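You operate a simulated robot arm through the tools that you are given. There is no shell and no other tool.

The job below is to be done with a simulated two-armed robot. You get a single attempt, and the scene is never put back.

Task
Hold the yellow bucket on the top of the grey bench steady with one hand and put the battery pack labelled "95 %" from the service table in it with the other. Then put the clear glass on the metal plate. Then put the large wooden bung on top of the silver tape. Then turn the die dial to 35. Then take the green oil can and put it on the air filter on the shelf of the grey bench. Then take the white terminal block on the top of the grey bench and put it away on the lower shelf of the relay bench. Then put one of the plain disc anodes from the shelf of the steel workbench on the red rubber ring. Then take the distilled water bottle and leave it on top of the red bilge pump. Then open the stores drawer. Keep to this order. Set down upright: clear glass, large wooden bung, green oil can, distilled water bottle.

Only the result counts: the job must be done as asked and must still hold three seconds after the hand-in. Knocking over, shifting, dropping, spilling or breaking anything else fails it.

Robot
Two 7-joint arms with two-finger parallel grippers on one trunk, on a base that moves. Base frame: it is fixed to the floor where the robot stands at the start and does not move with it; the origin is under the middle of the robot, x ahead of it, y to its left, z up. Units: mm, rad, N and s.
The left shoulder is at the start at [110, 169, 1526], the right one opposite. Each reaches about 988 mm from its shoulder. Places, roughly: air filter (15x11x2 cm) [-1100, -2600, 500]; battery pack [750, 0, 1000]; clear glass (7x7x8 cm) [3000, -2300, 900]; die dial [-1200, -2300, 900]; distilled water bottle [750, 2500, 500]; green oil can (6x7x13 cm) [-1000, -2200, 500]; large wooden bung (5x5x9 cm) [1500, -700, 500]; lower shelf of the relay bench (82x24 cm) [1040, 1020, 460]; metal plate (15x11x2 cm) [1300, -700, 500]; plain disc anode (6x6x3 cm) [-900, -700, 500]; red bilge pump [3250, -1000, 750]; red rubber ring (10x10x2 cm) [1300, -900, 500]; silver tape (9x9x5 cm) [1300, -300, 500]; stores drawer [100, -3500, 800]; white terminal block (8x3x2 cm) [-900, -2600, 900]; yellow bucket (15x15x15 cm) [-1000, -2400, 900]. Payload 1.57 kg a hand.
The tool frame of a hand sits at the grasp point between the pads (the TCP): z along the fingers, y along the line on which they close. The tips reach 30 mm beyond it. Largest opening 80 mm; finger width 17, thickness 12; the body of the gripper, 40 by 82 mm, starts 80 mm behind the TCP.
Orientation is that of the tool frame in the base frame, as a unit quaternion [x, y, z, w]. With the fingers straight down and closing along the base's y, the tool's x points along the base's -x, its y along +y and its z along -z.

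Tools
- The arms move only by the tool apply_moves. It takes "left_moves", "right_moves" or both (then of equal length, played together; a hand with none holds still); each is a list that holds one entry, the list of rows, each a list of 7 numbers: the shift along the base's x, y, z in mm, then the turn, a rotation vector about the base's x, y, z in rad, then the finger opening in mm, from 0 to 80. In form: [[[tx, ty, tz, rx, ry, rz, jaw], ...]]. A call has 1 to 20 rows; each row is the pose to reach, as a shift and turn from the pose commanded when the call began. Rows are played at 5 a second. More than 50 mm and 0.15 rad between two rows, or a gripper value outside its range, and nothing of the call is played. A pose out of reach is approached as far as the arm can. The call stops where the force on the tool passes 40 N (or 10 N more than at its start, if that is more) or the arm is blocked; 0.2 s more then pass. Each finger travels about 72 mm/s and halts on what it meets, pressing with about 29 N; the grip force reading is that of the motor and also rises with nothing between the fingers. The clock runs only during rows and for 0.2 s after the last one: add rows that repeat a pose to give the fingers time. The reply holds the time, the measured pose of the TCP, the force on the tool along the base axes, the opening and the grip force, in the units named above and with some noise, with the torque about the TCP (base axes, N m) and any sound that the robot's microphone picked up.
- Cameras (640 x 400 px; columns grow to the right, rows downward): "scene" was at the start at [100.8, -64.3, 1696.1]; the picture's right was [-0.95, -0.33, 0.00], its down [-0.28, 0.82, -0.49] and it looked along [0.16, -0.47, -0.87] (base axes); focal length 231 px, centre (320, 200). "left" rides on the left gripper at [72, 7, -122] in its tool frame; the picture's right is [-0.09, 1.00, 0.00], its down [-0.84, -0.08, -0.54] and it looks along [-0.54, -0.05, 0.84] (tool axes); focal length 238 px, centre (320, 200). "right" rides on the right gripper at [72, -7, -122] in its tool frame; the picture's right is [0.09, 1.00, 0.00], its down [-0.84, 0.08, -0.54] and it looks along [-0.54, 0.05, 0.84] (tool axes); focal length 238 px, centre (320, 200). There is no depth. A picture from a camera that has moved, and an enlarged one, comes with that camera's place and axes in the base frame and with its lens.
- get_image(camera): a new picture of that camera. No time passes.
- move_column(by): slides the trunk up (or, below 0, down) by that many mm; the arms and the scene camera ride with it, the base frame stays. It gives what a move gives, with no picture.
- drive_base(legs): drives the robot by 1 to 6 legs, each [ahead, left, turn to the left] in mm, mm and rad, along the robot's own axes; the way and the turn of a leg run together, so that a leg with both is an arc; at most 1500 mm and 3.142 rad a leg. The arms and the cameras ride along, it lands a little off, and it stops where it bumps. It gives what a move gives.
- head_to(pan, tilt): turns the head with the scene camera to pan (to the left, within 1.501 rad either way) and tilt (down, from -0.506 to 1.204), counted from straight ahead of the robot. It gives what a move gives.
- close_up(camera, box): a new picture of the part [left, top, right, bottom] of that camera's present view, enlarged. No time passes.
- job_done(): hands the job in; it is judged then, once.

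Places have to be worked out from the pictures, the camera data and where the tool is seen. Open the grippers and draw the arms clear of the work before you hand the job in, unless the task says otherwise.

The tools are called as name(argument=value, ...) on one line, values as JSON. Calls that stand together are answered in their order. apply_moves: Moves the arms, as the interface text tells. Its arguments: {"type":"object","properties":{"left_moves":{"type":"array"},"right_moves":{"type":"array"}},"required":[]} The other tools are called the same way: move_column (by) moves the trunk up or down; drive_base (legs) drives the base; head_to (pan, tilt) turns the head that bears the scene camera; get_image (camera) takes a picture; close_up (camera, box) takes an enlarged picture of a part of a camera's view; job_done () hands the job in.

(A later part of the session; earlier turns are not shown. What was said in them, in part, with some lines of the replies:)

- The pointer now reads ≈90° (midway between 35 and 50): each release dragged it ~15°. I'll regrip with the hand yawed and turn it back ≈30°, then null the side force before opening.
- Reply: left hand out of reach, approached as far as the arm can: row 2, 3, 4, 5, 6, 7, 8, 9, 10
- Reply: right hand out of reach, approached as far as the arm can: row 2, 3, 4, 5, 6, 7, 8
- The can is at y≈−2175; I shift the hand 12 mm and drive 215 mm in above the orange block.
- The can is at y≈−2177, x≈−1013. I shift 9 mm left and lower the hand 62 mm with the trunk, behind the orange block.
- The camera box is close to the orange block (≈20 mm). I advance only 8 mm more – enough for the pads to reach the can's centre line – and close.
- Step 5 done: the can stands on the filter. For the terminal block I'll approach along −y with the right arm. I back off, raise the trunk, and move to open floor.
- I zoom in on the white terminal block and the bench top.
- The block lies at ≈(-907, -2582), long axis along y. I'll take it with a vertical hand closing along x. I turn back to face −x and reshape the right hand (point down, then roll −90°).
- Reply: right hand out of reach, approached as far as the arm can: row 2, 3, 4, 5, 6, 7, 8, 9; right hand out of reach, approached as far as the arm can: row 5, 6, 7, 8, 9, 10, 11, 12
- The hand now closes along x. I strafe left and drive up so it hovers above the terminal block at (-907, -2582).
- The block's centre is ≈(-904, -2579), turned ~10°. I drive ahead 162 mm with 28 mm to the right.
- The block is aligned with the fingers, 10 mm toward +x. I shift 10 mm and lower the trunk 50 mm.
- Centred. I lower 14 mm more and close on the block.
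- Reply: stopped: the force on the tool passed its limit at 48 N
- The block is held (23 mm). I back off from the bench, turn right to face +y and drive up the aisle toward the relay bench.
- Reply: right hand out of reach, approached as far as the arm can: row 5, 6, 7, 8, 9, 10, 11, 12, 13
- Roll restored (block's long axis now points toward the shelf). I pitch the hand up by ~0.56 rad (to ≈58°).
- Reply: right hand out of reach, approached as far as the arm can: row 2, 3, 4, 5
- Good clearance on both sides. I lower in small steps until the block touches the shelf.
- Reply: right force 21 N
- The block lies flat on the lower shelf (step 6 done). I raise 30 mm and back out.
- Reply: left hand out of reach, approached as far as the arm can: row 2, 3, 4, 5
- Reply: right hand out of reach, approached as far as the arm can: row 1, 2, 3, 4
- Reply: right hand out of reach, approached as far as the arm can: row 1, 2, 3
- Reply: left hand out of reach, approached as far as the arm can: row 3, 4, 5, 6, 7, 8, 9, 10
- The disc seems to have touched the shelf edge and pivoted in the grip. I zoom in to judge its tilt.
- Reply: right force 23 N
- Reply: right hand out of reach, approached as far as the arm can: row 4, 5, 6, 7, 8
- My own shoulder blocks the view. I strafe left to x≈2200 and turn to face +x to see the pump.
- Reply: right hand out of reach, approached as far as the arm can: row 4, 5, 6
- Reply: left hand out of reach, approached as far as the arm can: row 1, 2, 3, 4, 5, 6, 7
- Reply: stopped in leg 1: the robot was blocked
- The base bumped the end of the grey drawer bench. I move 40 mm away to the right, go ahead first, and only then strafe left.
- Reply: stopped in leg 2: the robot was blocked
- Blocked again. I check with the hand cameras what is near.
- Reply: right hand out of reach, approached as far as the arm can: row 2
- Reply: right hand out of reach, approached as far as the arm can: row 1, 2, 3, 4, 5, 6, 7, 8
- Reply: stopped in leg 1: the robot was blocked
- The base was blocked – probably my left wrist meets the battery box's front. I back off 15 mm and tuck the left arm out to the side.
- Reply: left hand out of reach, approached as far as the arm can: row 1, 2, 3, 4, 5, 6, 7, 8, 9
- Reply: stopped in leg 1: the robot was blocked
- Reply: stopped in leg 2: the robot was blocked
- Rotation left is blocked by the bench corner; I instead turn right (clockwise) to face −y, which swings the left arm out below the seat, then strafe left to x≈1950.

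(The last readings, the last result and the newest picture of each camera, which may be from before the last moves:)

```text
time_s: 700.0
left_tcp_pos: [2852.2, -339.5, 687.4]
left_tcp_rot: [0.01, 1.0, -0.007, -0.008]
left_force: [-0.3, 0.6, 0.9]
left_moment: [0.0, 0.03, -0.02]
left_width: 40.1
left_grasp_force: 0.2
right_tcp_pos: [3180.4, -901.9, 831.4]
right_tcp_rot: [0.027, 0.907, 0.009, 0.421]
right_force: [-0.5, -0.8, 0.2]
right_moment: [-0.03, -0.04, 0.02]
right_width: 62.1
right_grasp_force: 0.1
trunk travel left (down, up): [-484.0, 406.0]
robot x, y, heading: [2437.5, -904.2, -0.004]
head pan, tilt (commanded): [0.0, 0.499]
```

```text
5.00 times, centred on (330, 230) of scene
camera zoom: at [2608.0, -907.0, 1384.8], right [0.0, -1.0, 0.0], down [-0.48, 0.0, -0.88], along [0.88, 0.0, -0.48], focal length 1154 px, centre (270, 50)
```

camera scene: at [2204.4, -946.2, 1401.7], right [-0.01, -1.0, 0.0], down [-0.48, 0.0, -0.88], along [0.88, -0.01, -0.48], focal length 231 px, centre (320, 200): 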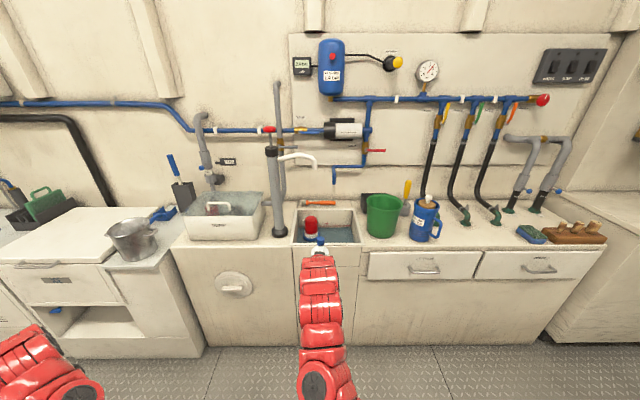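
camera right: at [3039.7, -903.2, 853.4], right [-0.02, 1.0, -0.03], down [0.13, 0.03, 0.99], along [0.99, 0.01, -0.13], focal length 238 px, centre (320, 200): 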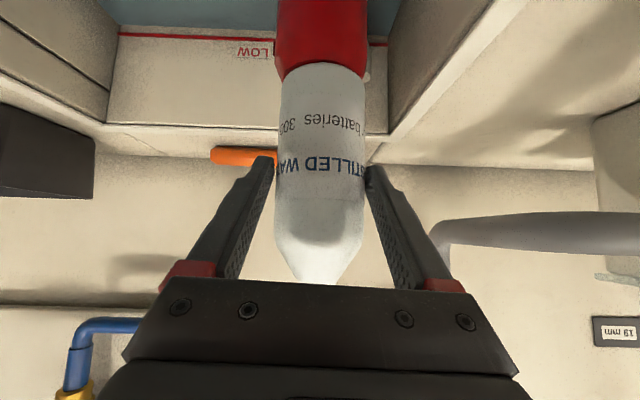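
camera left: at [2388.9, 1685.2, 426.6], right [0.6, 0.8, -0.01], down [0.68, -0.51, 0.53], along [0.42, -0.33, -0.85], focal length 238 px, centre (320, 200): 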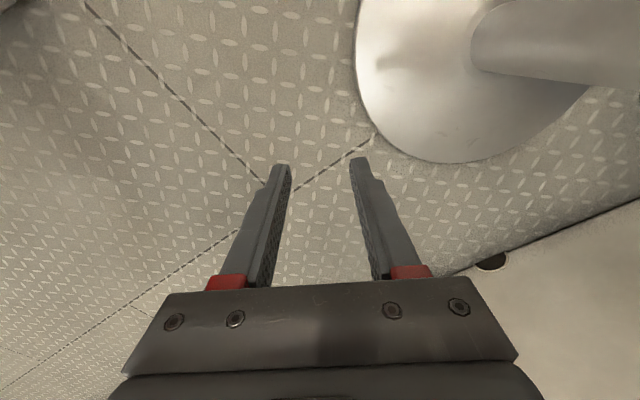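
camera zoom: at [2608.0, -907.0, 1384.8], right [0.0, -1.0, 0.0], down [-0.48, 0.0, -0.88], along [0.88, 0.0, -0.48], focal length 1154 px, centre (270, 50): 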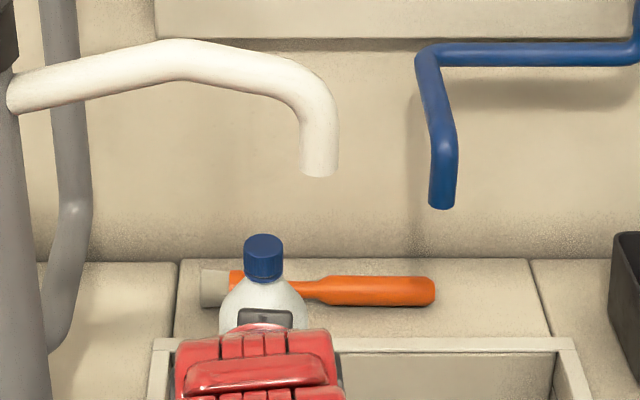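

Forces are zero and the bottle stands on its own. I open further to 72 and check.

apply_moves(right_moves=[[[0, 0, 0, 0, 0, 0, 65], [0, 0, 0, 0, 0, 0, 68], [0, 0, 0, 0, 0, 0, 72], [0, 0, 0, 0, 0, 0, 76], [0, 0, 0, 0, 0, 0, 76]]])

get_image(camera="right")

close_up(camera="scene", box=[270, 190, 390, 270])

```text
time_s: 701.2
left_tcp_pos: [2853.2, -339.7, 687.6]
left_tcp_rot: [0.01, 1.0, -0.007, -0.007]
left_force: [0.3, -0.2, -0.5]
left_moment: [0.01, -0.01, -0.02]
left_width: 40.0
left_grasp_force: 0.1
right_tcp_pos: [3179.6, -903.3, 831.3]
right_tcp_rot: [0.027, 0.907, 0.009, 0.421]
right_force: [0.0, 0.0, 0.2]
right_moment: [-0.04, 0.02, 0.01]
right_width: 75.8
right_grasp_force: 0.0
trunk travel left (down, up): [-484.0, 406.0]
robot x, y, heading: [2438.1, -906.8, 0.002]
head pan, tilt (commanded): [0.0, 0.499]
```

```text
taken
camera right: at [3039.8, -903.1, 853.5], right [-0.02, 1.0, -0.03], down [0.13, 0.03, 0.99], along [0.99, 0.01, -0.13], focal length 238 px, centre (320, 200)
```

right: 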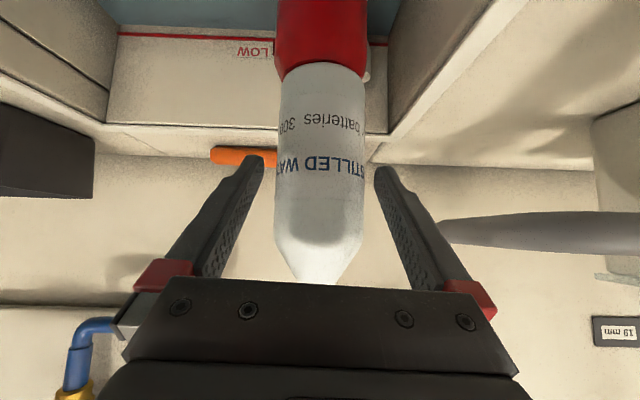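

```text
5.00 times, centred on (330, 230) of scene
camera zoom: at [2608.2, -906.9, 1384.8], right [0.0, -1.0, 0.0], down [-0.48, 0.0, -0.88], along [0.88, 0.0, -0.48], focal length 1154 px, centre (270, 50)
```

zoom: 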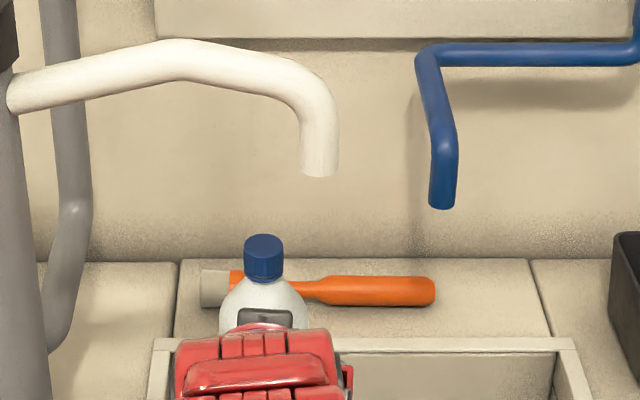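

The bottle stands on the pump by itself. I back straight out 110 mm.

drive_base(legs=[[-110, 0, 0]])

get_image(camera="right")

close_up(camera="scene", box=[250, 150, 410, 270])

```text
time_s: 702.4
left_tcp_pos: [2743.2, -340.9, 688.3]
left_tcp_rot: [0.012, 1.0, -0.006, -0.007]
left_force: [0.5, -0.3, -0.8]
left_moment: [0.02, 0.01, 0.01]
left_width: 39.9
left_grasp_force: 0.1
right_tcp_pos: [3068.3, -906.0, 831.0]
right_tcp_rot: [0.03, 0.906, 0.007, 0.421]
right_force: [-0.2, -0.3, 0.6]
right_moment: [-0.01, 0.0, -0.04]
right_width: 76.1
right_grasp_force: 0.0
trunk travel left (down, up): [-484.0, 406.0]
robot x, y, heading: [2323.5, -901.8, -0.003]
head pan, tilt (commanded): [0.0, 0.499]
```

```text
taken
camera right: at [2927.8, -905.0, 854.2], right [-0.01, 1.0, -0.03], down [0.13, 0.03, 0.99], along [0.99, 0.01, -0.13], focal length 238 px, centre (320, 200)
```

right: 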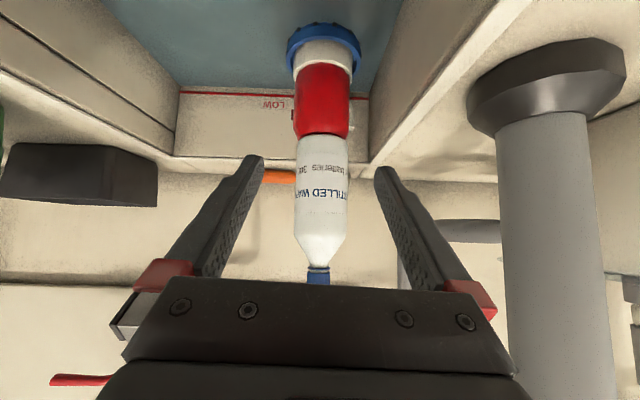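

```text
3.33 times, centred on (330, 210) of scene
camera zoom: at [2495.5, -907.2, 1385.0], right [-0.01, -1.0, 0.0], down [-0.48, 0.0, -0.88], along [0.88, -0.01, -0.48], focal length 770 px, centre (287, 167)
```

zoom: 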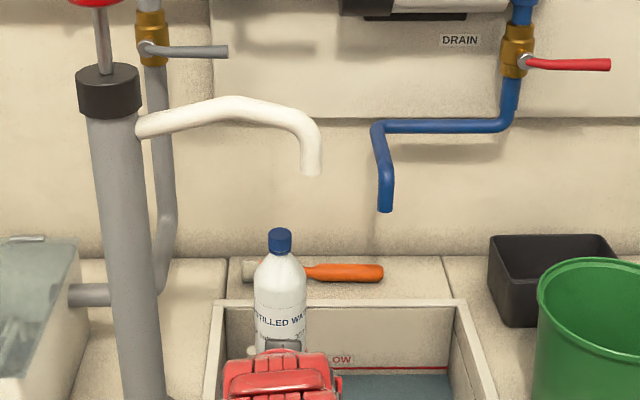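

Step 8 is done: the bottle stands upright on the pump's red cap. Now the stores drawer. I back away and bring the left hand inward.

drive_base(legs=[[-280, 0, 0]])

apply_moves(left_moves=[[[25, -30, 5, 0, 0, 0, 40], [50, -60, 10, 0, 0, 0, 40], [75, -95, 20, 0, 0, 0, 40], [100, -130, 30, 0, 0, 0, 40], [125, -170, 40, 0, 0, 0, 40], [150, -210, 50, 0, 0, 0, 40], [180, -245, 60, 0, 0, 0, 40], [210, -280, 70, 0, 0, 0, 40], [230, -310, 80, 0, 0, 0, 40], [230, -320, 80, 0, 0, 0, 40]]], right_moves=[[[0, 0, 10, 0, 0, 0, 60], [0, 0, 20, 0, 0, 0, 40], [0, 0, 30, 0, 0, 0, 40], [0, 0, 30, 0, 0, 0, 40], [0, 0, 30, 0, 0, 0, 40], [0, 0, 30, 0, 0, 0, 40], [0, 0, 30, 0, 0, 0, 40], [0, 0, 30, 0, 0, 0, 40], [0, 0, 30, 0, 0, 0, 40], [0, 0, 30, 0, 0, 0, 40]]])

close_up(camera="scene", box=[240, 150, 400, 270])

```text
time_s: 704.4
left_tcp_pos: [2464.9, -339.7, 687.8]
left_tcp_rot: [0.014, 1.0, -0.007, -0.007]
left_force: [-0.2, -0.6, 1.3]
left_moment: [-0.01, -0.03, -0.03]
left_width: 40.2
left_grasp_force: 0.0
right_tcp_pos: [2788.3, -905.6, 830.1]
right_tcp_rot: [0.03, 0.907, 0.007, 0.421]
right_force: [0.0, -0.4, -1.0]
right_moment: [0.02, 0.0, 0.0]
right_width: 75.9
right_grasp_force: 0.0
trunk travel left (down, up): [-484.0, 406.0]
robot x, y, heading: [2046.5, -901.2, -0.011]
head pan, tilt (commanded): [0.0, 0.499]
```

```text
time_s: 706.6
left_tcp_pos: [2697.0, -657.9, 765.9]
left_tcp_rot: [0.012, 1.0, -0.006, -0.007]
left_force: [0.0, 0.5, -0.5]
left_moment: [0.02, 0.0, 0.0]
left_width: 39.7
left_grasp_force: 0.0
left hand out of reach, approached as far as the arm can: row 1, 2, 3, 4, 5, 6, 7
right_tcp_pos: [2789.2, -904.8, 860.5]
right_tcp_rot: [0.031, 0.906, 0.006, 0.422]
right_force: [-0.9, -0.5, 0.3]
right_moment: [0.02, 0.0, 0.01]
right_width: 39.9
right_grasp_force: 0.1
trunk travel left (down, up): [-484.0, 406.0]
robot x, y, heading: [2043.7, -904.3, -0.012]
head pan, tilt (commanded): [0.0, 0.499]
```

```text
3.33 times, centred on (320, 210) of scene
camera zoom: at [2216.9, -905.7, 1384.9], right [-0.01, -1.0, 0.0], down [-0.48, 0.0, -0.88], along [0.88, -0.01, -0.48], focal length 770 px, centre (320, 167)
```

zoom: 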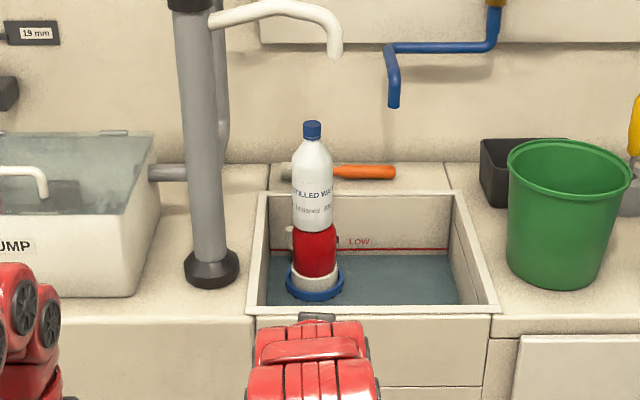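

The bottle stands upright on the red pump. I head to the stores drawer: turn right, drive down the aisle, then face −x and shift to y≈−2500.

drive_base(legs=[[0, 0, -1.559], [1150, 0, 0], [0, 0, -1.571], [0, 440, 0]])

get_image(camera="scene")

```text
time_s: 722.4
left_tcp_pos: [1346.1, -2710.0, 766.1]
left_tcp_rot: [0.999, -0.031, 0.007, -0.007]
left_force: [0.1, 0.2, -0.3]
left_moment: [0.01, 0.0, 0.0]
left_width: 40.0
left_grasp_force: 0.0
right_tcp_pos: [1260.5, -2458.4, 860.6]
right_tcp_rot: [0.906, -0.046, -0.421, 0.0]
right_force: [-0.3, -0.3, 0.6]
right_moment: [-0.01, 0.01, 0.01]
right_width: 39.9
right_grasp_force: 0.1
trunk travel left (down, up): [-484.0, 406.0]
robot x, y, heading: [2001.0, -2486.8, 3.099]
head pan, tilt (commanded): [0.0, 0.499]
```

```text
taken
camera scene: at [1830.6, -2482.0, 1384.8], right [0.04, 1.0, 0.0], down [0.48, -0.02, -0.88], along [-0.88, 0.04, -0.48], focal length 231 px, centre (320, 200)
```

scene: 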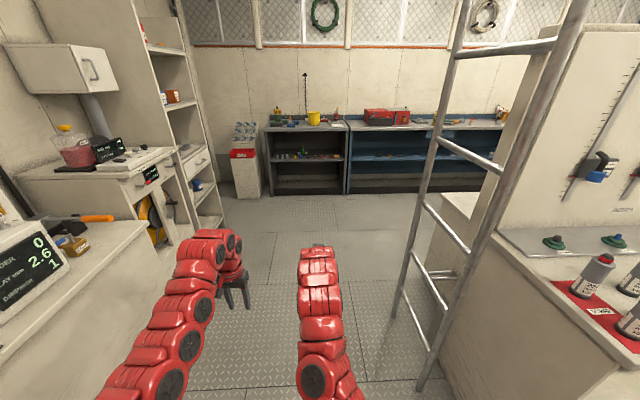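

The shelf unit with the drawer is ahead-left. I drive 1830 mm along −x, shift right 110 mm and turn left to face it.

drive_base(legs=[[0, -90, 0.043], [1000, 0, 0], [840, 0, 0], [0, 0, 1.571]])

head_to(pan=0.0, tilt=0.55)

get_image(camera="scene")

```text
time_s: 736.2
left_tcp_pos: [412.2, -3036.8, 764.8]
left_tcp_rot: [0.712, 0.702, 0.001, -0.009]
left_force: [0.3, -0.3, -0.6]
left_moment: [0.03, -0.02, 0.03]
left_width: 40.2
left_grasp_force: 0.2
right_tcp_pos: [164.4, -3134.4, 861.5]
right_tcp_rot: [0.659, 0.624, -0.29, 0.304]
right_force: [-0.4, 0.0, 0.1]
right_moment: [-0.02, -0.01, -0.03]
right_width: 40.2
right_grasp_force: 0.2
trunk travel left (down, up): [-484.0, 406.0]
robot x, y, heading: [156.9, -2393.7, -1.565]
head pan, tilt (commanded): [0.0, 0.499]
```

```text
time_s: 736.8
left_tcp_pos: [410.7, -3036.9, 764.8]
left_tcp_rot: [0.712, 0.702, 0.001, -0.011]
left_force: [0.8, 0.3, 0.0]
left_moment: [0.01, 0.01, 0.01]
left_width: 40.0
left_grasp_force: 0.0
right_tcp_pos: [164.4, -3134.8, 859.9]
right_tcp_rot: [0.659, 0.623, -0.291, 0.304]
right_force: [-0.4, 0.4, -0.2]
right_moment: [0.02, 0.0, 0.02]
right_width: 39.8
right_grasp_force: 0.0
trunk travel left (down, up): [-484.0, 406.0]
robot x, y, heading: [156.8, -2392.5, -1.565]
head pan, tilt (commanded): [0.0, 0.55]
```

```text
taken
camera scene: at [156.5, -2563.2, 1380.3], right [-1.0, 0.0, 0.0], down [0.0, 0.52, -0.85], along [0.0, -0.85, -0.52], focal length 231 px, centre (320, 200)
```

scene: 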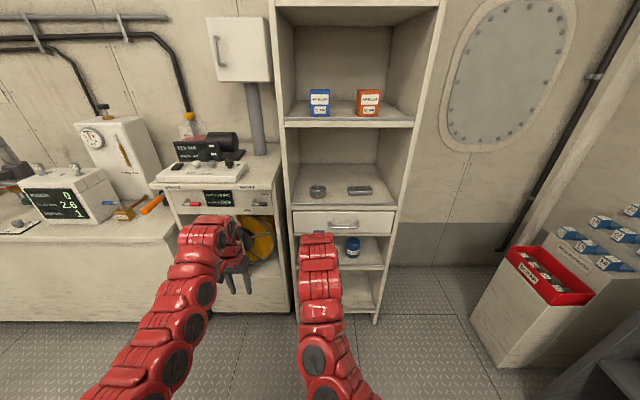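

The drawer with its bar handle is visible. I zoom in.

close_up(camera="scene", box=[270, 170, 420, 270])

get_image(camera="right")

get_image(camera="left")

```text
4.00 times, centred on (345, 220) of scene
camera zoom: at [156.5, -2563.2, 1380.3], right [-1.0, 0.0, 0.0], down [0.0, 0.52, -0.85], along [0.0, -0.85, -0.52], focal length 923 px, centre (220, 120)
```

zoom: 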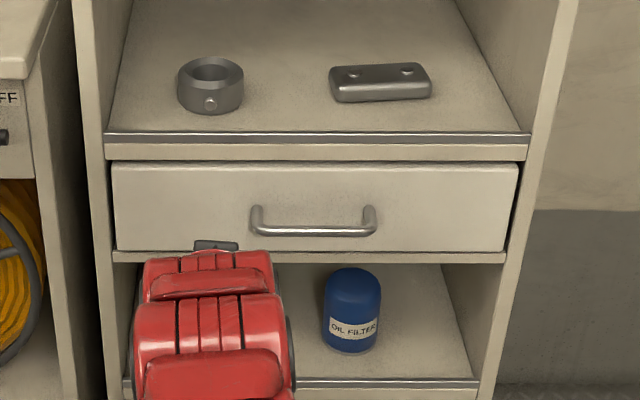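

```text
taken
camera right: at [161.1, -2993.6, 883.4], right [1.0, 0.02, -0.03], down [0.03, -0.13, 0.99], along [0.02, -0.99, -0.13], focal length 238 px, centre (320, 200)
```

right: 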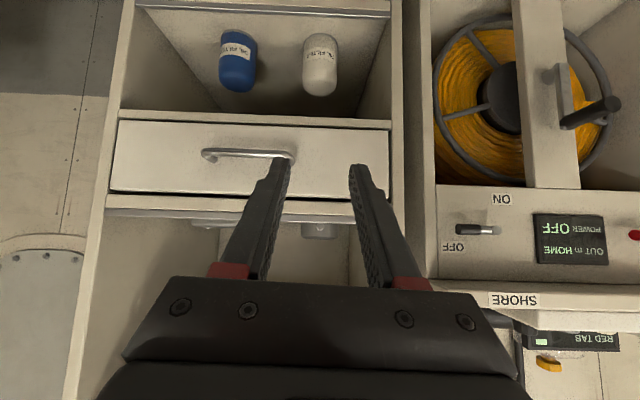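

```text
taken
camera left: at [420.3, -2967.2, 887.7], right [0.99, -0.11, -0.01], down [-0.08, -0.84, 0.53], along [-0.07, -0.53, -0.85], focal length 238 px, centre (320, 200)
```

left: 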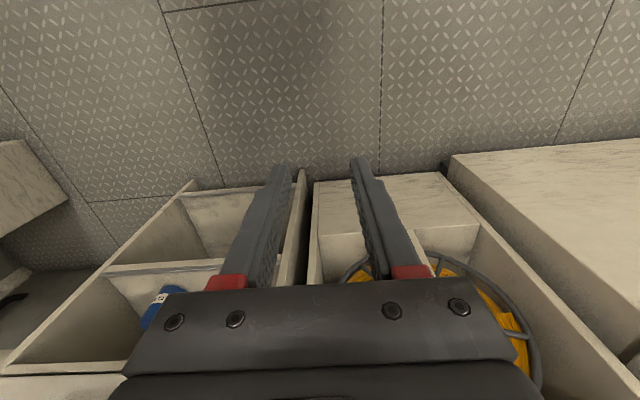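

The handle bar is at ≈(65, -3318, 782), ~120 mm long. I roll the right hand 90° about its pointing axis so that it can close on the horizontal bar.

apply_moves(right_moves=[[[0, 10, 0, -0.0007, -0.109, -0.092, 40], [0, 20, 0, -0.0014, -0.218, -0.184, 40], [0, 30, 0, -0.002, -0.327, -0.276, 40], [0, 40, 0, -0.0027, -0.436, -0.368, 40], [0, 40, 0, -0.0034, -0.545, -0.46, 40], [0, 40, 0, -0.0041, -0.654, -0.552, 40], [0, 40, 0, -0.0048, -0.763, -0.645, 40], [0, 40, 0, -0.0055, -0.872, -0.737, 40], [0, 40, 0, -0.0061, -0.981, -0.829, 40], [0, 40, 0, -0.0068, -1.09, -0.921, 40], [0, 40, 0, -0.0075, -1.199, -1.013, 40], [0, 40, 0, -0.0075, -1.199, -1.013, 40]]])

get_image(camera="right")

get_image(camera="scene")

```text
time_s: 739.4
left_tcp_pos: [410.4, -3037.5, 765.2]
left_tcp_rot: [0.712, 0.702, 0.0, -0.009]
left_force: [0.9, -0.7, -0.2]
left_moment: [-0.03, 0.02, 0.02]
left_width: 40.1
left_grasp_force: 0.0
right_tcp_pos: [164.3, -3094.0, 860.8]
right_tcp_rot: [0.906, -0.025, 0.009, 0.422]
right_force: [-0.7, -0.2, -0.4]
right_moment: [-0.01, 0.04, 0.01]
right_width: 39.9
right_grasp_force: 0.1
trunk travel left (down, up): [-484.0, 406.0]
robot x, y, heading: [155.2, -2390.5, -1.568]
head pan, tilt (commanded): [0.0, 0.55]
```

```text
taken
camera right: at [236.4, -2998.9, 936.2], right [0.04, -0.64, 0.76], down [-0.84, 0.4, 0.38], along [-0.55, -0.65, -0.52], focal length 238 px, centre (320, 200)
```

right: 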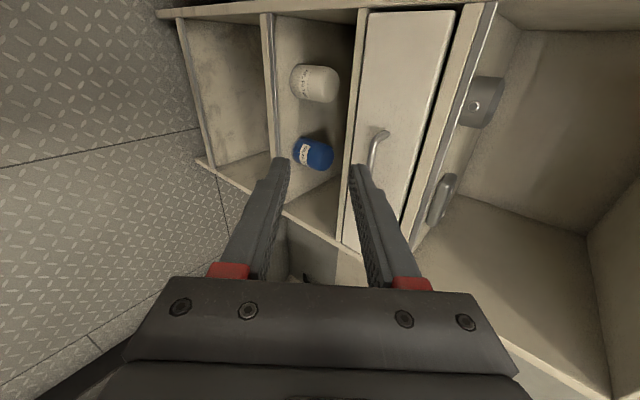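

```text
taken
camera scene: at [156.6, -2563.2, 1380.2], right [-1.0, 0.0, 0.0], down [0.0, 0.52, -0.85], along [0.0, -0.85, -0.52], focal length 231 px, centre (320, 200)
```

scene: 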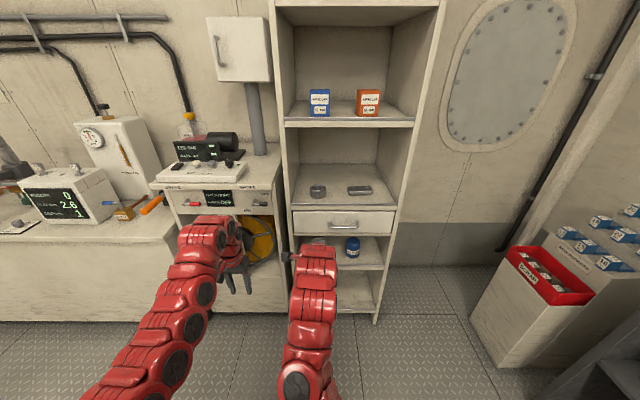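

The roll worked; fingers are now above/below each other. I tuck the left arm out to the side so it stays clear of the cabinets, then align with the handle.

apply_moves(left_moves=[[[30, 25, -5, 0, 0, 0, 40], [60, 50, -10, 0, 0, 0, 40], [95, 75, -20, 0, 0, 0, 40], [130, 100, -30, 0, 0, 0, 40], [170, 125, -40, 0, 0, 0, 40], [210, 150, -50, 0, 0, 0, 40], [245, 180, -60, 0, 0, 0, 40], [280, 210, -70, 0, 0, 0, 40], [315, 230, -80, 0, 0, 0, 40], [335, 235, -80, 0, 0, 0, 40]]])

drive_base(legs=[[60, -99, 0]])

move_column(by=-72)

get_image(camera="right")

close_up(camera="scene", box=[240, 170, 400, 280])

```text
time_s: 741.6
left_tcp_pos: [748.2, -2801.0, 687.1]
left_tcp_rot: [0.712, 0.702, 0.0, -0.01]
left_force: [0.5, -0.1, 0.2]
left_moment: [0.05, -0.04, 0.0]
left_width: 40.4
left_grasp_force: 0.1
left hand out of reach, approached as far as the arm can: row 1, 2, 3, 4, 5, 6, 7, 8
right_tcp_pos: [165.1, -3095.0, 860.6]
right_tcp_rot: [0.906, -0.024, 0.008, 0.422]
right_force: [0.2, 0.2, 1.0]
right_moment: [-0.02, -0.01, -0.02]
right_width: 40.0
right_grasp_force: 0.1
trunk travel left (down, up): [-484.0, 406.0]
robot x, y, heading: [157.5, -2391.8, -1.565]
head pan, tilt (commanded): [0.0, 0.55]
```

```text
time_s: 742.8
left_tcp_pos: [648.5, -2860.8, 687.0]
left_tcp_rot: [0.711, 0.703, 0.001, -0.01]
left_force: [1.2, -1.4, 0.9]
left_moment: [0.0, 0.01, -0.02]
left_width: 39.8
left_grasp_force: 0.0
right_tcp_pos: [67.0, -3155.1, 861.3]
right_tcp_rot: [0.906, -0.024, 0.009, 0.421]
right_force: [0.6, -0.1, 0.3]
right_moment: [-0.01, 0.02, 0.01]
right_width: 40.0
right_grasp_force: 0.2
trunk travel left (down, up): [-484.0, 406.0]
robot x, y, heading: [57.8, -2451.8, -1.569]
head pan, tilt (commanded): [0.0, 0.55]
```

```text
time_s: 743.9
left_tcp_pos: [650.1, -2859.6, 615.9]
left_tcp_rot: [0.711, 0.703, 0.001, -0.009]
left_force: [1.3, -0.8, -0.3]
left_moment: [0.0, 0.05, -0.03]
left_width: 40.0
left_grasp_force: 0.0
right_tcp_pos: [68.3, -3154.6, 788.8]
right_tcp_rot: [0.906, -0.024, 0.009, 0.422]
right_force: [-0.2, -0.6, 0.3]
right_moment: [-0.01, 0.0, 0.02]
right_width: 39.9
right_grasp_force: 0.0
trunk travel left (down, up): [-412.0, 478.0]
robot x, y, heading: [58.1, -2450.8, -1.566]
head pan, tilt (commanded): [0.0, 0.55]
```

```text
taken
camera right: at [139.2, -3058.1, 864.4], right [0.04, -0.64, 0.76], down [-0.84, 0.4, 0.38], along [-0.55, -0.66, -0.52], focal length 238 px, centre (320, 200)
```

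right: 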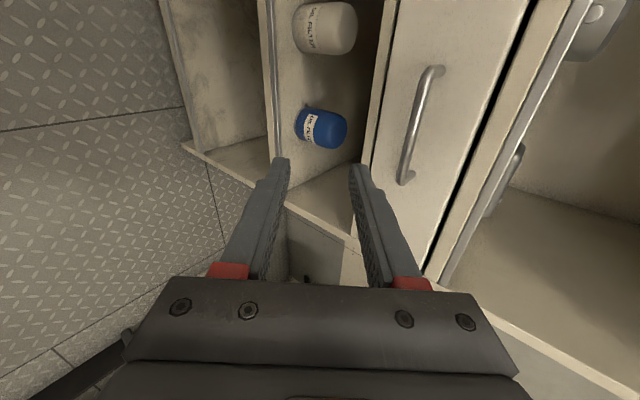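

```text
3.64 times, centred on (320, 225) of scene
camera zoom: at [59.0, -2622.4, 1308.3], right [-1.0, -0.01, 0.0], down [0.0, 0.52, -0.85], along [0.0, -0.85, -0.52], focal length 839 px, centre (320, 109)
```

zoom: 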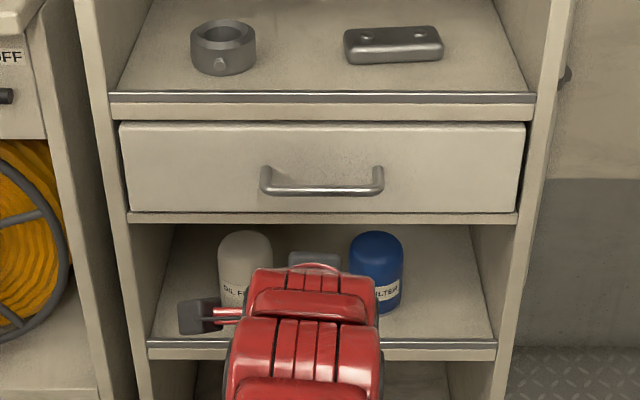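

The handle is confirmed at ≈(66, -3318, 784). A flatter hand is needed to straddle the bar, so I back off 120 mm and pitch the hand up by ~0.5 rad.

drive_base(legs=[[-130, 0, 0]])

apply_moves(right_moves=[[[0, -20, 0, -0.12, 0, 0, 60], [0, -40, 0, -0.24, 0, 0, 70], [0, -60, 0, -0.36, 0, 0, 70], [0, -80, 0, -0.48, 0, 0, 70], [0, -80, 0, -0.48, 0, 0, 70]]])

get_image(camera="right")

close_up(camera="scene", box=[240, 170, 400, 280])

```text
time_s: 745.2
left_tcp_pos: [647.5, -2733.6, 616.2]
left_tcp_rot: [0.714, 0.7, 0.0, -0.009]
left_force: [0.3, -0.3, 0.0]
left_moment: [0.0, -0.02, 0.01]
left_width: 40.0
left_grasp_force: 0.0
right_tcp_pos: [63.6, -3024.3, 789.7]
right_tcp_rot: [0.906, -0.026, 0.008, 0.423]
right_force: [0.8, 0.1, 0.2]
right_moment: [-0.02, 0.0, 0.03]
right_width: 40.1
right_grasp_force: 0.1
trunk travel left (down, up): [-412.0, 478.0]
robot x, y, heading: [58.8, -2322.5, -1.573]
head pan, tilt (commanded): [0.0, 0.55]
```

```text
time_s: 746.4
left_tcp_pos: [648.6, -2733.8, 615.1]
left_tcp_rot: [0.713, 0.701, 0.001, -0.009]
left_force: [0.2, -0.4, 0.0]
left_moment: [0.04, 0.0, 0.01]
left_width: 40.0
left_grasp_force: 0.2
right_tcp_pos: [63.5, -3107.6, 788.5]
right_tcp_rot: [0.779, -0.023, 0.013, 0.626]
right_force: [0.0, 0.3, -0.3]
right_moment: [-0.01, -0.02, 0.01]
right_width: 69.8
right_grasp_force: 0.0
trunk travel left (down, up): [-412.0, 478.0]
robot x, y, heading: [57.1, -2321.5, -1.57]
head pan, tilt (commanded): [0.0, 0.55]
```

```text
taken
camera right: at [135.5, -2987.1, 812.1], right [0.04, -0.22, 0.98], down [-0.84, 0.53, 0.15], along [-0.55, -0.82, -0.16], focal length 238 px, centre (320, 200)
```

right: 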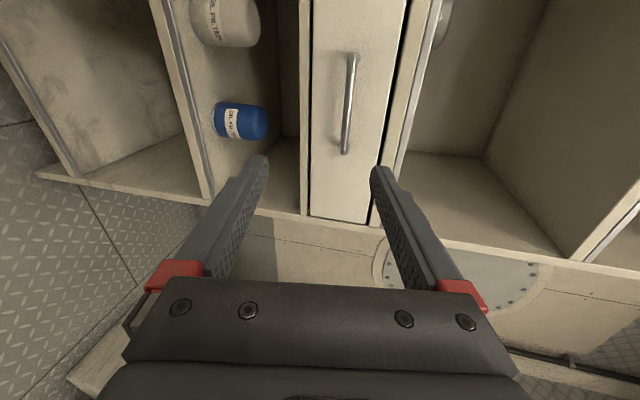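

```text
3.64 times, centred on (320, 225) of scene
camera zoom: at [58.0, -2493.1, 1308.3], right [-1.0, 0.0, 0.0], down [0.0, 0.52, -0.85], along [0.0, -0.85, -0.52], focal length 839 px, centre (320, 109)
```

zoom: 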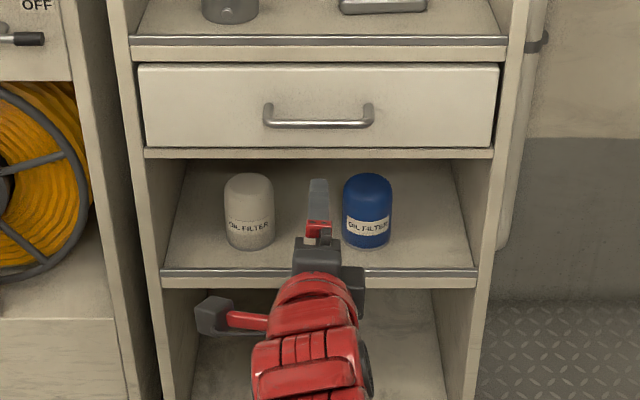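

The hand is now nearly horizontal with the fingers above and below. I set opening 46, lower 4 mm and approach 150 mm.

apply_moves(right_moves=[[[0, 0, -2, 0, 0, 0, 50], [0, 0, -4, 0, 0, 0, 46], [0, 0, -4, 0, 0, 0, 46]]])

drive_base(legs=[[150, 0, 0]])

get_image(camera="right")

close_up(camera="scene", box=[250, 180, 390, 270])

```text
time_s: 747.2
left_tcp_pos: [647.8, -2733.7, 615.2]
left_tcp_rot: [0.713, 0.701, 0.001, -0.01]
left_force: [-0.6, -0.9, 0.5]
left_moment: [-0.02, 0.01, 0.0]
left_width: 39.9
left_grasp_force: 0.0
right_tcp_pos: [63.9, -3107.0, 785.1]
right_tcp_rot: [0.779, -0.023, 0.014, 0.626]
right_force: [0.2, 0.2, 0.6]
right_moment: [-0.02, 0.02, -0.01]
right_width: 46.4
right_grasp_force: 0.1
trunk travel left (down, up): [-412.0, 478.0]
robot x, y, heading: [58.5, -2325.4, -1.573]
head pan, tilt (commanded): [0.0, 0.55]
```

```text
time_s: 748.6
left_tcp_pos: [649.9, -2881.9, 615.2]
left_tcp_rot: [0.711, 0.703, 0.001, -0.01]
left_force: [-0.4, -0.4, -0.2]
left_moment: [0.03, -0.01, -0.01]
left_width: 40.1
left_grasp_force: 0.1
right_tcp_pos: [67.1, -3256.6, 784.3]
right_tcp_rot: [0.78, -0.022, 0.014, 0.625]
right_force: [1.6, -0.2, -0.1]
right_moment: [0.02, 0.0, -0.01]
right_width: 46.0
right_grasp_force: 0.1
trunk travel left (down, up): [-412.0, 478.0]
robot x, y, heading: [60.1, -2470.8, -1.564]
head pan, tilt (commanded): [0.0, 0.55]
```

```text
taken
camera right: at [138.7, -3137.3, 807.8], right [0.04, -0.22, 0.98], down [-0.84, 0.53, 0.15], along [-0.55, -0.82, -0.16], focal length 238 px, centre (320, 200)
```

right: 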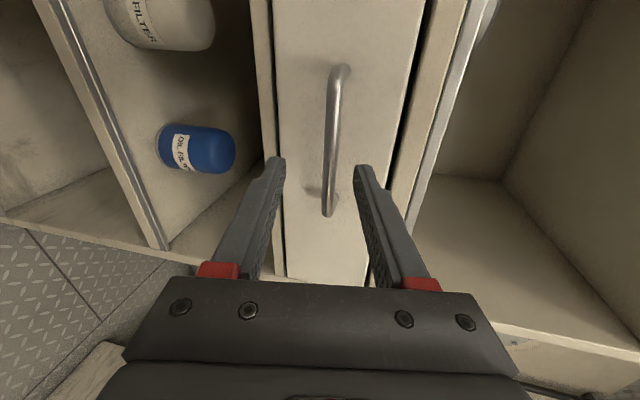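

```text
4.44 times, centred on (320, 225) of scene
camera zoom: at [59.1, -2645.0, 1308.1], right [-1.0, -0.01, 0.0], down [0.0, 0.52, -0.85], along [0.0, -0.85, -0.52], focal length 1026 px, centre (320, 89)
```

zoom: 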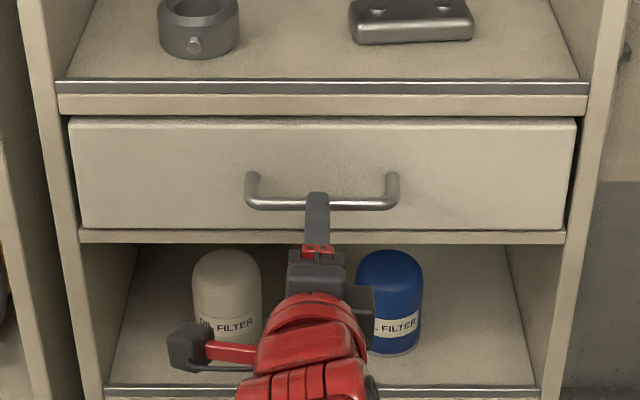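

Well aligned: the bar (z≈781) is between the fingers' line. I drive ahead 48 mm and close on it.

drive_base(legs=[[48, 0, 0]])

get_image(camera="right")

```text
time_s: 749.5
left_tcp_pos: [650.5, -2930.1, 615.1]
left_tcp_rot: [0.711, 0.703, 0.001, -0.01]
left_force: [0.8, 0.6, 0.2]
left_moment: [0.0, 0.02, 0.0]
left_width: 40.1
left_grasp_force: 0.0
right_tcp_pos: [67.4, -3306.0, 784.7]
right_tcp_rot: [0.78, -0.022, 0.014, 0.625]
right_force: [0.8, -0.5, 0.2]
right_moment: [-0.02, 0.02, 0.02]
right_width: 45.8
right_grasp_force: 0.0
trunk travel left (down, up): [-412.0, 478.0]
robot x, y, heading: [58.5, -2522.6, -1.565]
head pan, tilt (commanded): [0.0, 0.55]
```

```text
taken
camera right: at [139.4, -3185.7, 807.6], right [0.04, -0.22, 0.98], down [-0.84, 0.52, 0.15], along [-0.54, -0.82, -0.16], focal length 238 px, centre (320, 200)
```

right: 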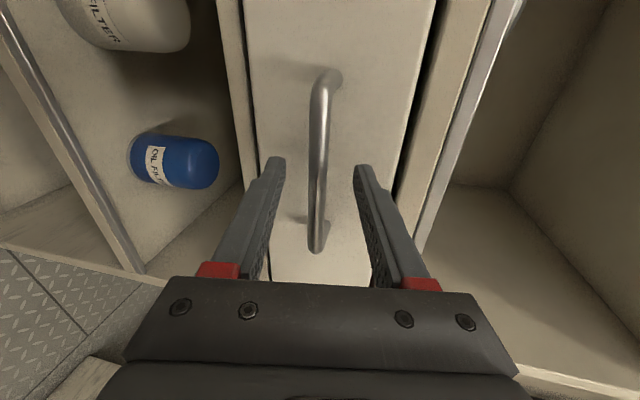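

The bar is centred between the fingers. I close on it.

apply_moves(right_moves=[[[0, 0, 0, 0, 0, 0, 32], [0, 0, 0, 0, 0, 0, 20], [0, 0, 0, 0, 0, 0, 8], [0, 0, 0, 0, 0, 0, 3], [0, 0, 0, 0, 0, 0, 3]]])

get_image(camera="right")

```text
time_s: 750.7
left_tcp_pos: [651.5, -2930.2, 614.2]
left_tcp_rot: [0.712, 0.702, 0.001, -0.009]
left_force: [0.9, -0.3, 0.5]
left_moment: [0.0, 0.01, -0.01]
left_width: 39.9
left_grasp_force: 0.1
right_tcp_pos: [68.0, -3305.0, 784.0]
right_tcp_rot: [0.781, -0.022, 0.015, 0.624]
right_force: [-0.9, 12.2, -15.4]
right_moment: [0.25, 0.49, 0.16]
right_width: 12.3
right_grasp_force: 29.2
trunk travel left (down, up): [-412.0, 478.0]
robot x, y, heading: [60.7, -2518.5, -1.567]
head pan, tilt (commanded): [0.0, 0.55]
```

```text
taken
camera right: at [139.5, -3184.9, 806.8], right [0.04, -0.22, 0.97], down [-0.84, 0.52, 0.15], along [-0.54, -0.82, -0.16], focal length 238 px, centre (320, 200)
```

right: 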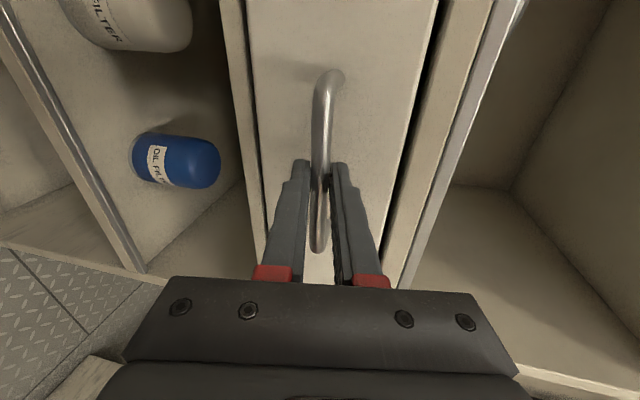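

The bar is gripped (12.3 mm). I pull by driving back 60 mm and check.

drive_base(legs=[[-60, 0, 0]])

get_image(camera="right")

close_up(camera="scene", box=[240, 160, 400, 270])

```text
time_s: 751.7
left_tcp_pos: [650.2, -2869.6, 615.1]
left_tcp_rot: [0.711, 0.703, 0.002, -0.01]
left_force: [0.5, 0.1, 0.9]
left_moment: [-0.01, -0.01, -0.02]
left_width: 39.8
left_grasp_force: 0.1
right_tcp_pos: [67.3, -3244.8, 783.0]
right_tcp_rot: [0.781, -0.021, 0.016, 0.624]
right_force: [-3.4, 1.5, -17.5]
right_moment: [0.28, 0.58, -0.22]
right_width: 12.5
right_grasp_force: 29.6
trunk travel left (down, up): [-412.0, 478.0]
robot x, y, heading: [57.2, -2461.7, -1.565]
head pan, tilt (commanded): [0.0, 0.55]
```

```text
taken
camera right: at [139.4, -3126.0, 806.8], right [0.04, -0.22, 0.97], down [-0.84, 0.52, 0.15], along [-0.54, -0.82, -0.16], focal length 238 px, centre (320, 200)
```

right: 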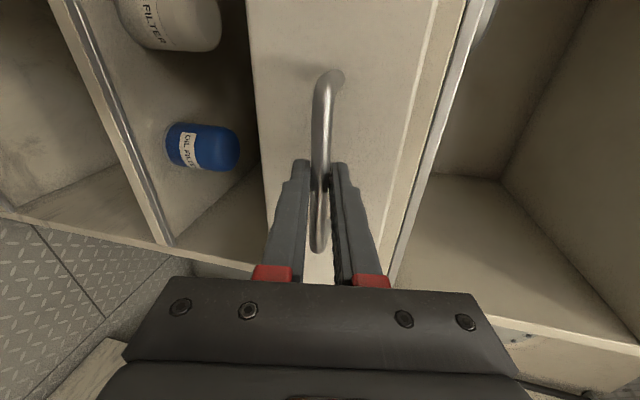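

```text
3.64 times, centred on (320, 215) of scene
camera zoom: at [58.9, -2634.0, 1307.9], right [-1.0, -0.01, 0.0], down [0.0, 0.52, -0.85], along [0.01, -0.85, -0.52], focal length 839 px, centre (320, 146)
```

zoom: 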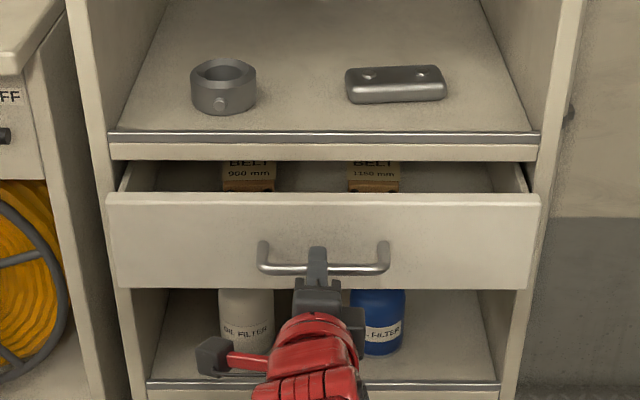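

The drawer is sliding out (belts visible inside). I pull another 110 mm.

drive_base(legs=[[-110, 0, 0]])

close_up(camera="scene", box=[240, 160, 400, 270])

```text
time_s: 752.9
left_tcp_pos: [650.7, -2760.5, 614.6]
left_tcp_rot: [0.71, 0.704, 0.001, -0.009]
left_force: [-0.9, 0.2, 0.4]
left_moment: [0.02, 0.0, -0.03]
left_width: 39.9
left_grasp_force: 0.0
right_tcp_pos: [67.7, -3137.5, 783.8]
right_tcp_rot: [0.781, -0.021, 0.015, 0.624]
right_force: [-6.7, 1.6, -10.7]
right_moment: [0.19, 0.57, -0.26]
right_width: 12.4
right_grasp_force: 29.1
trunk travel left (down, up): [-412.0, 478.0]
robot x, y, heading: [56.0, -2351.9, -1.561]
head pan, tilt (commanded): [0.0, 0.55]
```

```text
3.64 times, centred on (320, 215) of scene
camera zoom: at [58.0, -2525.4, 1308.1], right [-1.0, -0.01, 0.0], down [0.0, 0.52, -0.85], along [0.01, -0.85, -0.52], focal length 839 px, centre (320, 146)
```

zoom: 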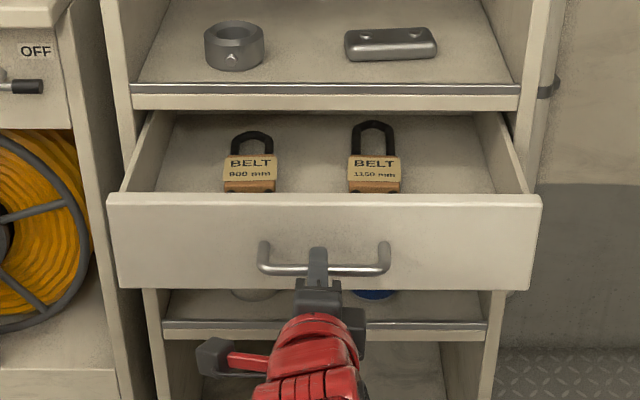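

About 170 mm open. I pull another 50 mm to have it clearly open.

drive_base(legs=[[-50, 0, 0]])

close_up(camera="scene", box=[240, 160, 400, 270])

```text
time_s: 753.8
left_tcp_pos: [650.5, -2709.1, 616.4]
left_tcp_rot: [0.71, 0.705, 0.001, -0.01]
left_force: [0.1, 0.4, 0.2]
left_moment: [0.0, 0.02, -0.02]
left_width: 39.9
left_grasp_force: 0.0
right_tcp_pos: [67.4, -3087.9, 784.1]
right_tcp_rot: [0.781, -0.021, 0.015, 0.624]
right_force: [-3.3, 1.2, -5.7]
right_moment: [0.12, 0.59, -0.11]
right_width: 12.7
right_grasp_force: 29.6
trunk travel left (down, up): [-412.0, 478.0]
robot x, y, heading: [55.7, -2306.8, -1.559]
head pan, tilt (commanded): [0.0, 0.55]
```

```text
3.64 times, centred on (320, 215) of scene
camera zoom: at [58.0, -2474.5, 1308.2], right [-1.0, -0.01, 0.0], down [-0.01, 0.52, -0.85], along [0.01, -0.85, -0.52], focal length 839 px, centre (320, 146)
```

zoom: 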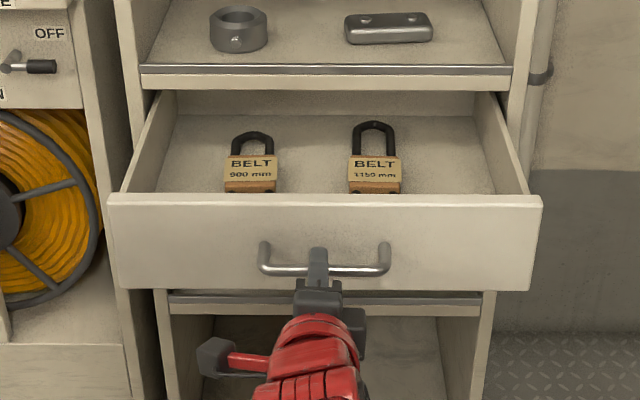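

The drawer is ≈217 mm open (its back panel nearly at the front). I open the fingers and back off.

apply_moves(right_moves=[[[0, 0, 0, 0, 0, 0, 20], [0, 0, 0, 0, 0, 0, 34], [0, 0, 0, 0, 0, 0, 46], [0, 0, 0, 0, 0, 0, 46], [0, 0, 0, 0, 0, 0, 46]]])

get_image(camera="right")

```text
time_s: 755.0
left_tcp_pos: [650.9, -2709.0, 615.9]
left_tcp_rot: [0.709, 0.705, 0.001, -0.009]
left_force: [-0.5, 0.0, -0.4]
left_moment: [-0.02, -0.03, 0.01]
left_width: 40.2
left_grasp_force: 0.2
right_tcp_pos: [68.4, -3087.2, 782.3]
right_tcp_rot: [0.782, -0.021, 0.014, 0.623]
right_force: [-0.2, 0.2, 0.2]
right_moment: [0.0, 0.0, 0.04]
right_width: 46.1
right_grasp_force: 0.1
trunk travel left (down, up): [-412.0, 478.0]
robot x, y, heading: [57.8, -2300.9, -1.564]
head pan, tilt (commanded): [0.0, 0.55]
```

```text
taken
camera right: at [139.4, -2967.1, 806.8], right [0.04, -0.22, 0.97], down [-0.84, 0.52, 0.16], along [-0.54, -0.82, -0.16], focal length 238 px, centre (320, 200)
```

right: 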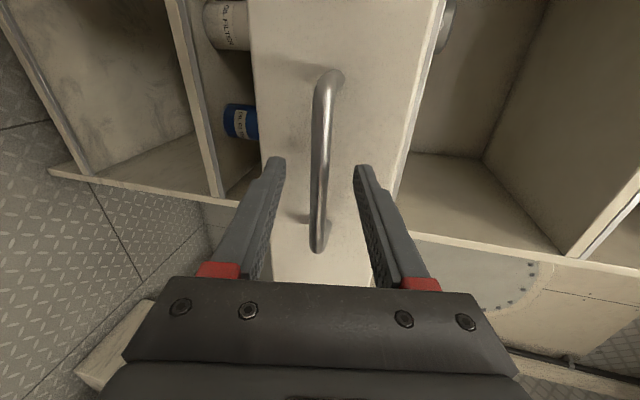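

Released, with clear gaps around the bar. I back off 300 mm and check the drawer stays open.

drive_base(legs=[[-80, 0, 0], [-230, 0, 0]])

get_image(camera="scene")

```text
time_s: 757.4
left_tcp_pos: [648.8, -2396.4, 616.1]
left_tcp_rot: [0.709, 0.705, -0.001, -0.009]
left_force: [0.5, 0.3, 0.1]
left_moment: [-0.01, -0.02, -0.02]
left_width: 39.8
left_grasp_force: 0.0
right_tcp_pos: [67.2, -2776.4, 783.7]
right_tcp_rot: [0.782, -0.02, 0.015, 0.623]
right_force: [0.2, 0.5, -0.6]
right_moment: [-0.02, -0.01, 0.01]
right_width: 45.9
right_grasp_force: 0.1
trunk travel left (down, up): [-412.0, 478.0]
robot x, y, heading: [53.5, -1993.1, -1.559]
head pan, tilt (commanded): [0.0, 0.55]
```

```text
taken
camera scene: at [55.3, -2162.9, 1308.4], right [-1.0, -0.01, 0.0], down [-0.01, 0.52, -0.85], along [0.01, -0.85, -0.52], focal length 231 px, centre (320, 200)
```

scene: 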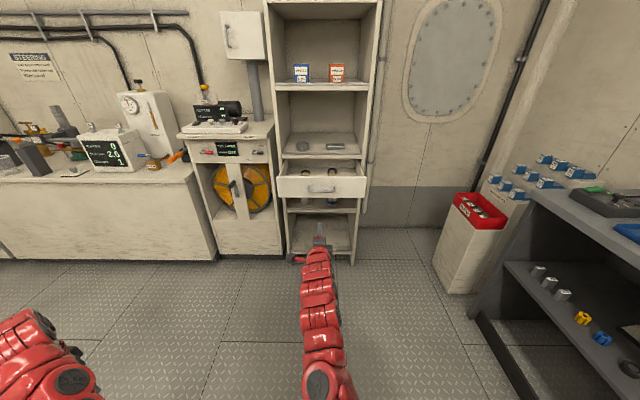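

The drawer stays open. As a final check I look at the grey bench (dial, bucket, oil can) from here.

head_to(pan=-1.4, tilt=0.4)

get_image(camera="scene")

```text
time_s: 758.9
left_tcp_pos: [647.2, -2396.8, 615.2]
left_tcp_rot: [0.709, 0.705, 0.0, -0.009]
left_force: [-1.0, -0.5, -0.8]
left_moment: [-0.01, 0.02, -0.01]
left_width: 40.1
left_grasp_force: 0.0
right_tcp_pos: [65.3, -2777.0, 783.7]
right_tcp_rot: [0.781, -0.02, 0.015, 0.624]
right_force: [0.1, -0.9, 0.5]
right_moment: [0.01, 0.01, 0.01]
right_width: 46.0
right_grasp_force: 0.0
trunk travel left (down, up): [-412.0, 478.0]
robot x, y, heading: [56.7, -1991.3, -1.555]
head pan, tilt (commanded): [-1.4, 0.4]
```

```text
taken
camera scene: at [-36.9, -2091.0, 1322.0], right [-0.18, 0.98, 0.0], down [0.38, 0.07, -0.92], along [-0.91, -0.17, -0.39], focal length 231 px, centre (320, 200)
```

scene: 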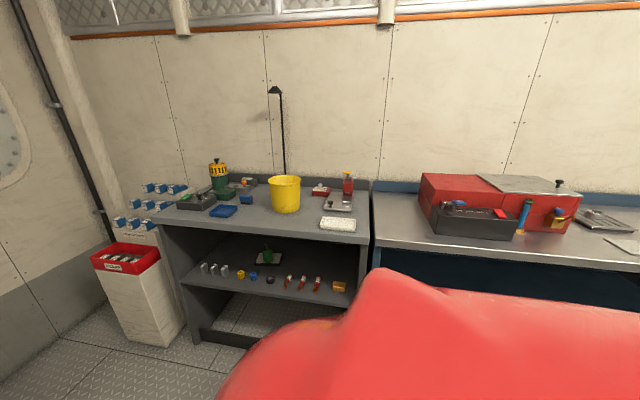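

I zoom in on the dial and on the shelf with the oil can.

close_up(camera="scene", box=[300, 175, 348, 205])

close_up(camera="scene", box=[160, 170, 380, 300])

```text
13.33 times, centred on (324, 190) of scene
camera zoom: at [-36.9, -2091.0, 1322.0], right [-0.18, 0.98, 0.0], down [0.38, 0.07, -0.92], along [-0.91, -0.17, -0.39], focal length 3078 px, centre (267, 333)
```

zoom: 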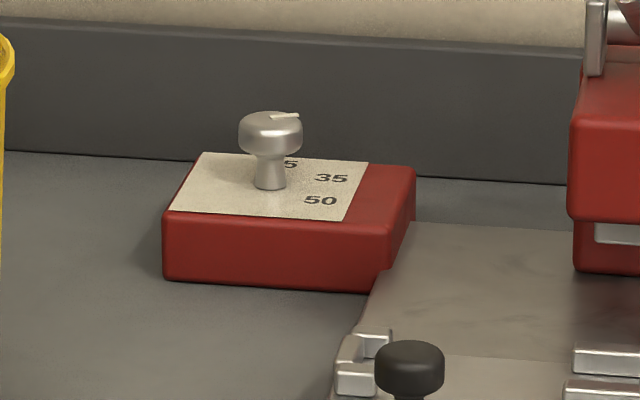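

```text
2.91 times, centred on (270, 235) of scene
camera zoom: at [-36.9, -2091.0, 1322.0], right [-0.18, 0.98, 0.0], down [0.38, 0.07, -0.92], along [-0.91, -0.17, -0.39], focal length 672 px, centre (466, 98)
```

zoom: 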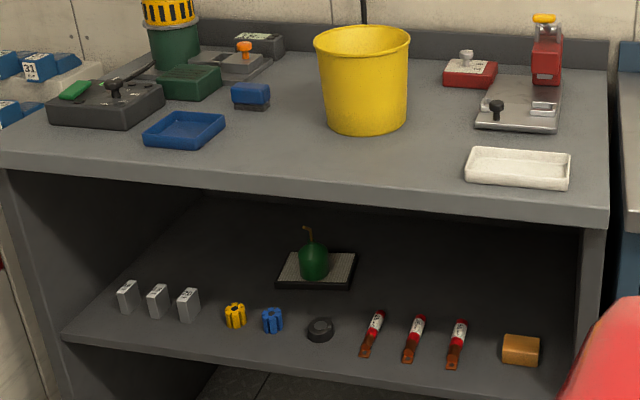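

Everything is in place: pointer at 35, pack in the bucket, can on the filter. I open both grippers fully; the arms are clear of all work.

apply_moves(left_moves=[[[0, 0, 0, 0, 0, 0, 60], [0, 0, 0, 0, 0, 0, 80], [0, 0, 0, 0, 0, 0, 80]]], right_moves=[[[0, 0, 0, 0, 0, 0, 60], [0, 0, 0, 0, 0, 0, 80], [0, 0, 0, 0, 0, 0, 80]]])

close_up(camera="scene", box=[306, 178, 338, 198])

```text
time_s: 759.7
left_tcp_pos: [648.2, -2397.6, 615.2]
left_tcp_rot: [0.709, 0.705, 0.001, -0.01]
left_force: [-0.4, -0.6, 1.4]
left_moment: [0.03, -0.02, 0.0]
left_width: 80.2
left_grasp_force: 0.1
right_tcp_pos: [66.7, -2777.1, 784.0]
right_tcp_rot: [0.781, -0.02, 0.015, 0.623]
right_force: [-0.2, -0.6, -0.1]
right_moment: [-0.01, 0.0, -0.04]
right_width: 80.0
right_grasp_force: 0.0
trunk travel left (down, up): [-412.0, 478.0]
robot x, y, heading: [54.4, -1994.7, -1.562]
head pan, tilt (commanded): [-1.4, 0.4]
```

```text
16.00 times, centred on (322, 188) of scene
camera zoom: at [-36.9, -2090.9, 1322.0], right [-0.18, 0.98, 0.0], down [0.38, 0.07, -0.92], along [-0.91, -0.17, -0.39], focal length 3693 px, centre (288, 392)
```

zoom: 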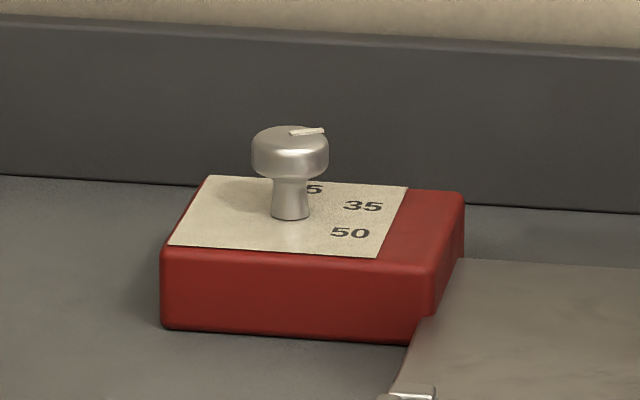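

The pointer vector in this close view works out to ≈60°, i.e. exactly at 35. All nine steps are complete, grippers open and arms clear – I hand the job in.

job_done()

```text
The job is handed in.
```

I did all nine steps in the order you gave and handed the job in. The grippers are open and both arms are clear of the work. The judged result hasn't come back, so everything below is from my own pictures and readings.

| Step | State at hand-in |
|---|---|
| 95 % battery pack | Standing in the yellow bucket, which I held by the rim with the other hand while placing it |
| Clear glass | Upright on the metal plate |
| Large wooden bung | Upright on the silver tape, set about 30 mm forward of its centre because the hole looked wider than the bung |
| Die dial | Pointer at about 60° in the last close-up, where the 35 label is. Earlier readings were between 59° and 67° |
| Green oil can | Upright on the air filter |
| White terminal block | Flat on the lower shelf of the relay bench |
| Plain disc anode | Flat in the dish of the red rubber ring |
| Distilled water bottle | Upright on the red bilge pump's cap |
| Stores drawer | Open about 217 mm |

These contacts happened along the way. I saw nothing moved by them, but I did not re-check every item closely:

- **Wooden bench:** the forearm pressed against the top while I was placing the glass.
- **Anode:** it caught the shelf edge and tilted in the grip. I set it down on free shelf space and picked it up again before placing it.
- **Stool, relay bench corner and grey drawer bench:** the robot bumped or was blocked by each of these while driving to and from the bottle.
- **Battery bench:** the left arm was blocked there, most likely by the front of the black battery box.
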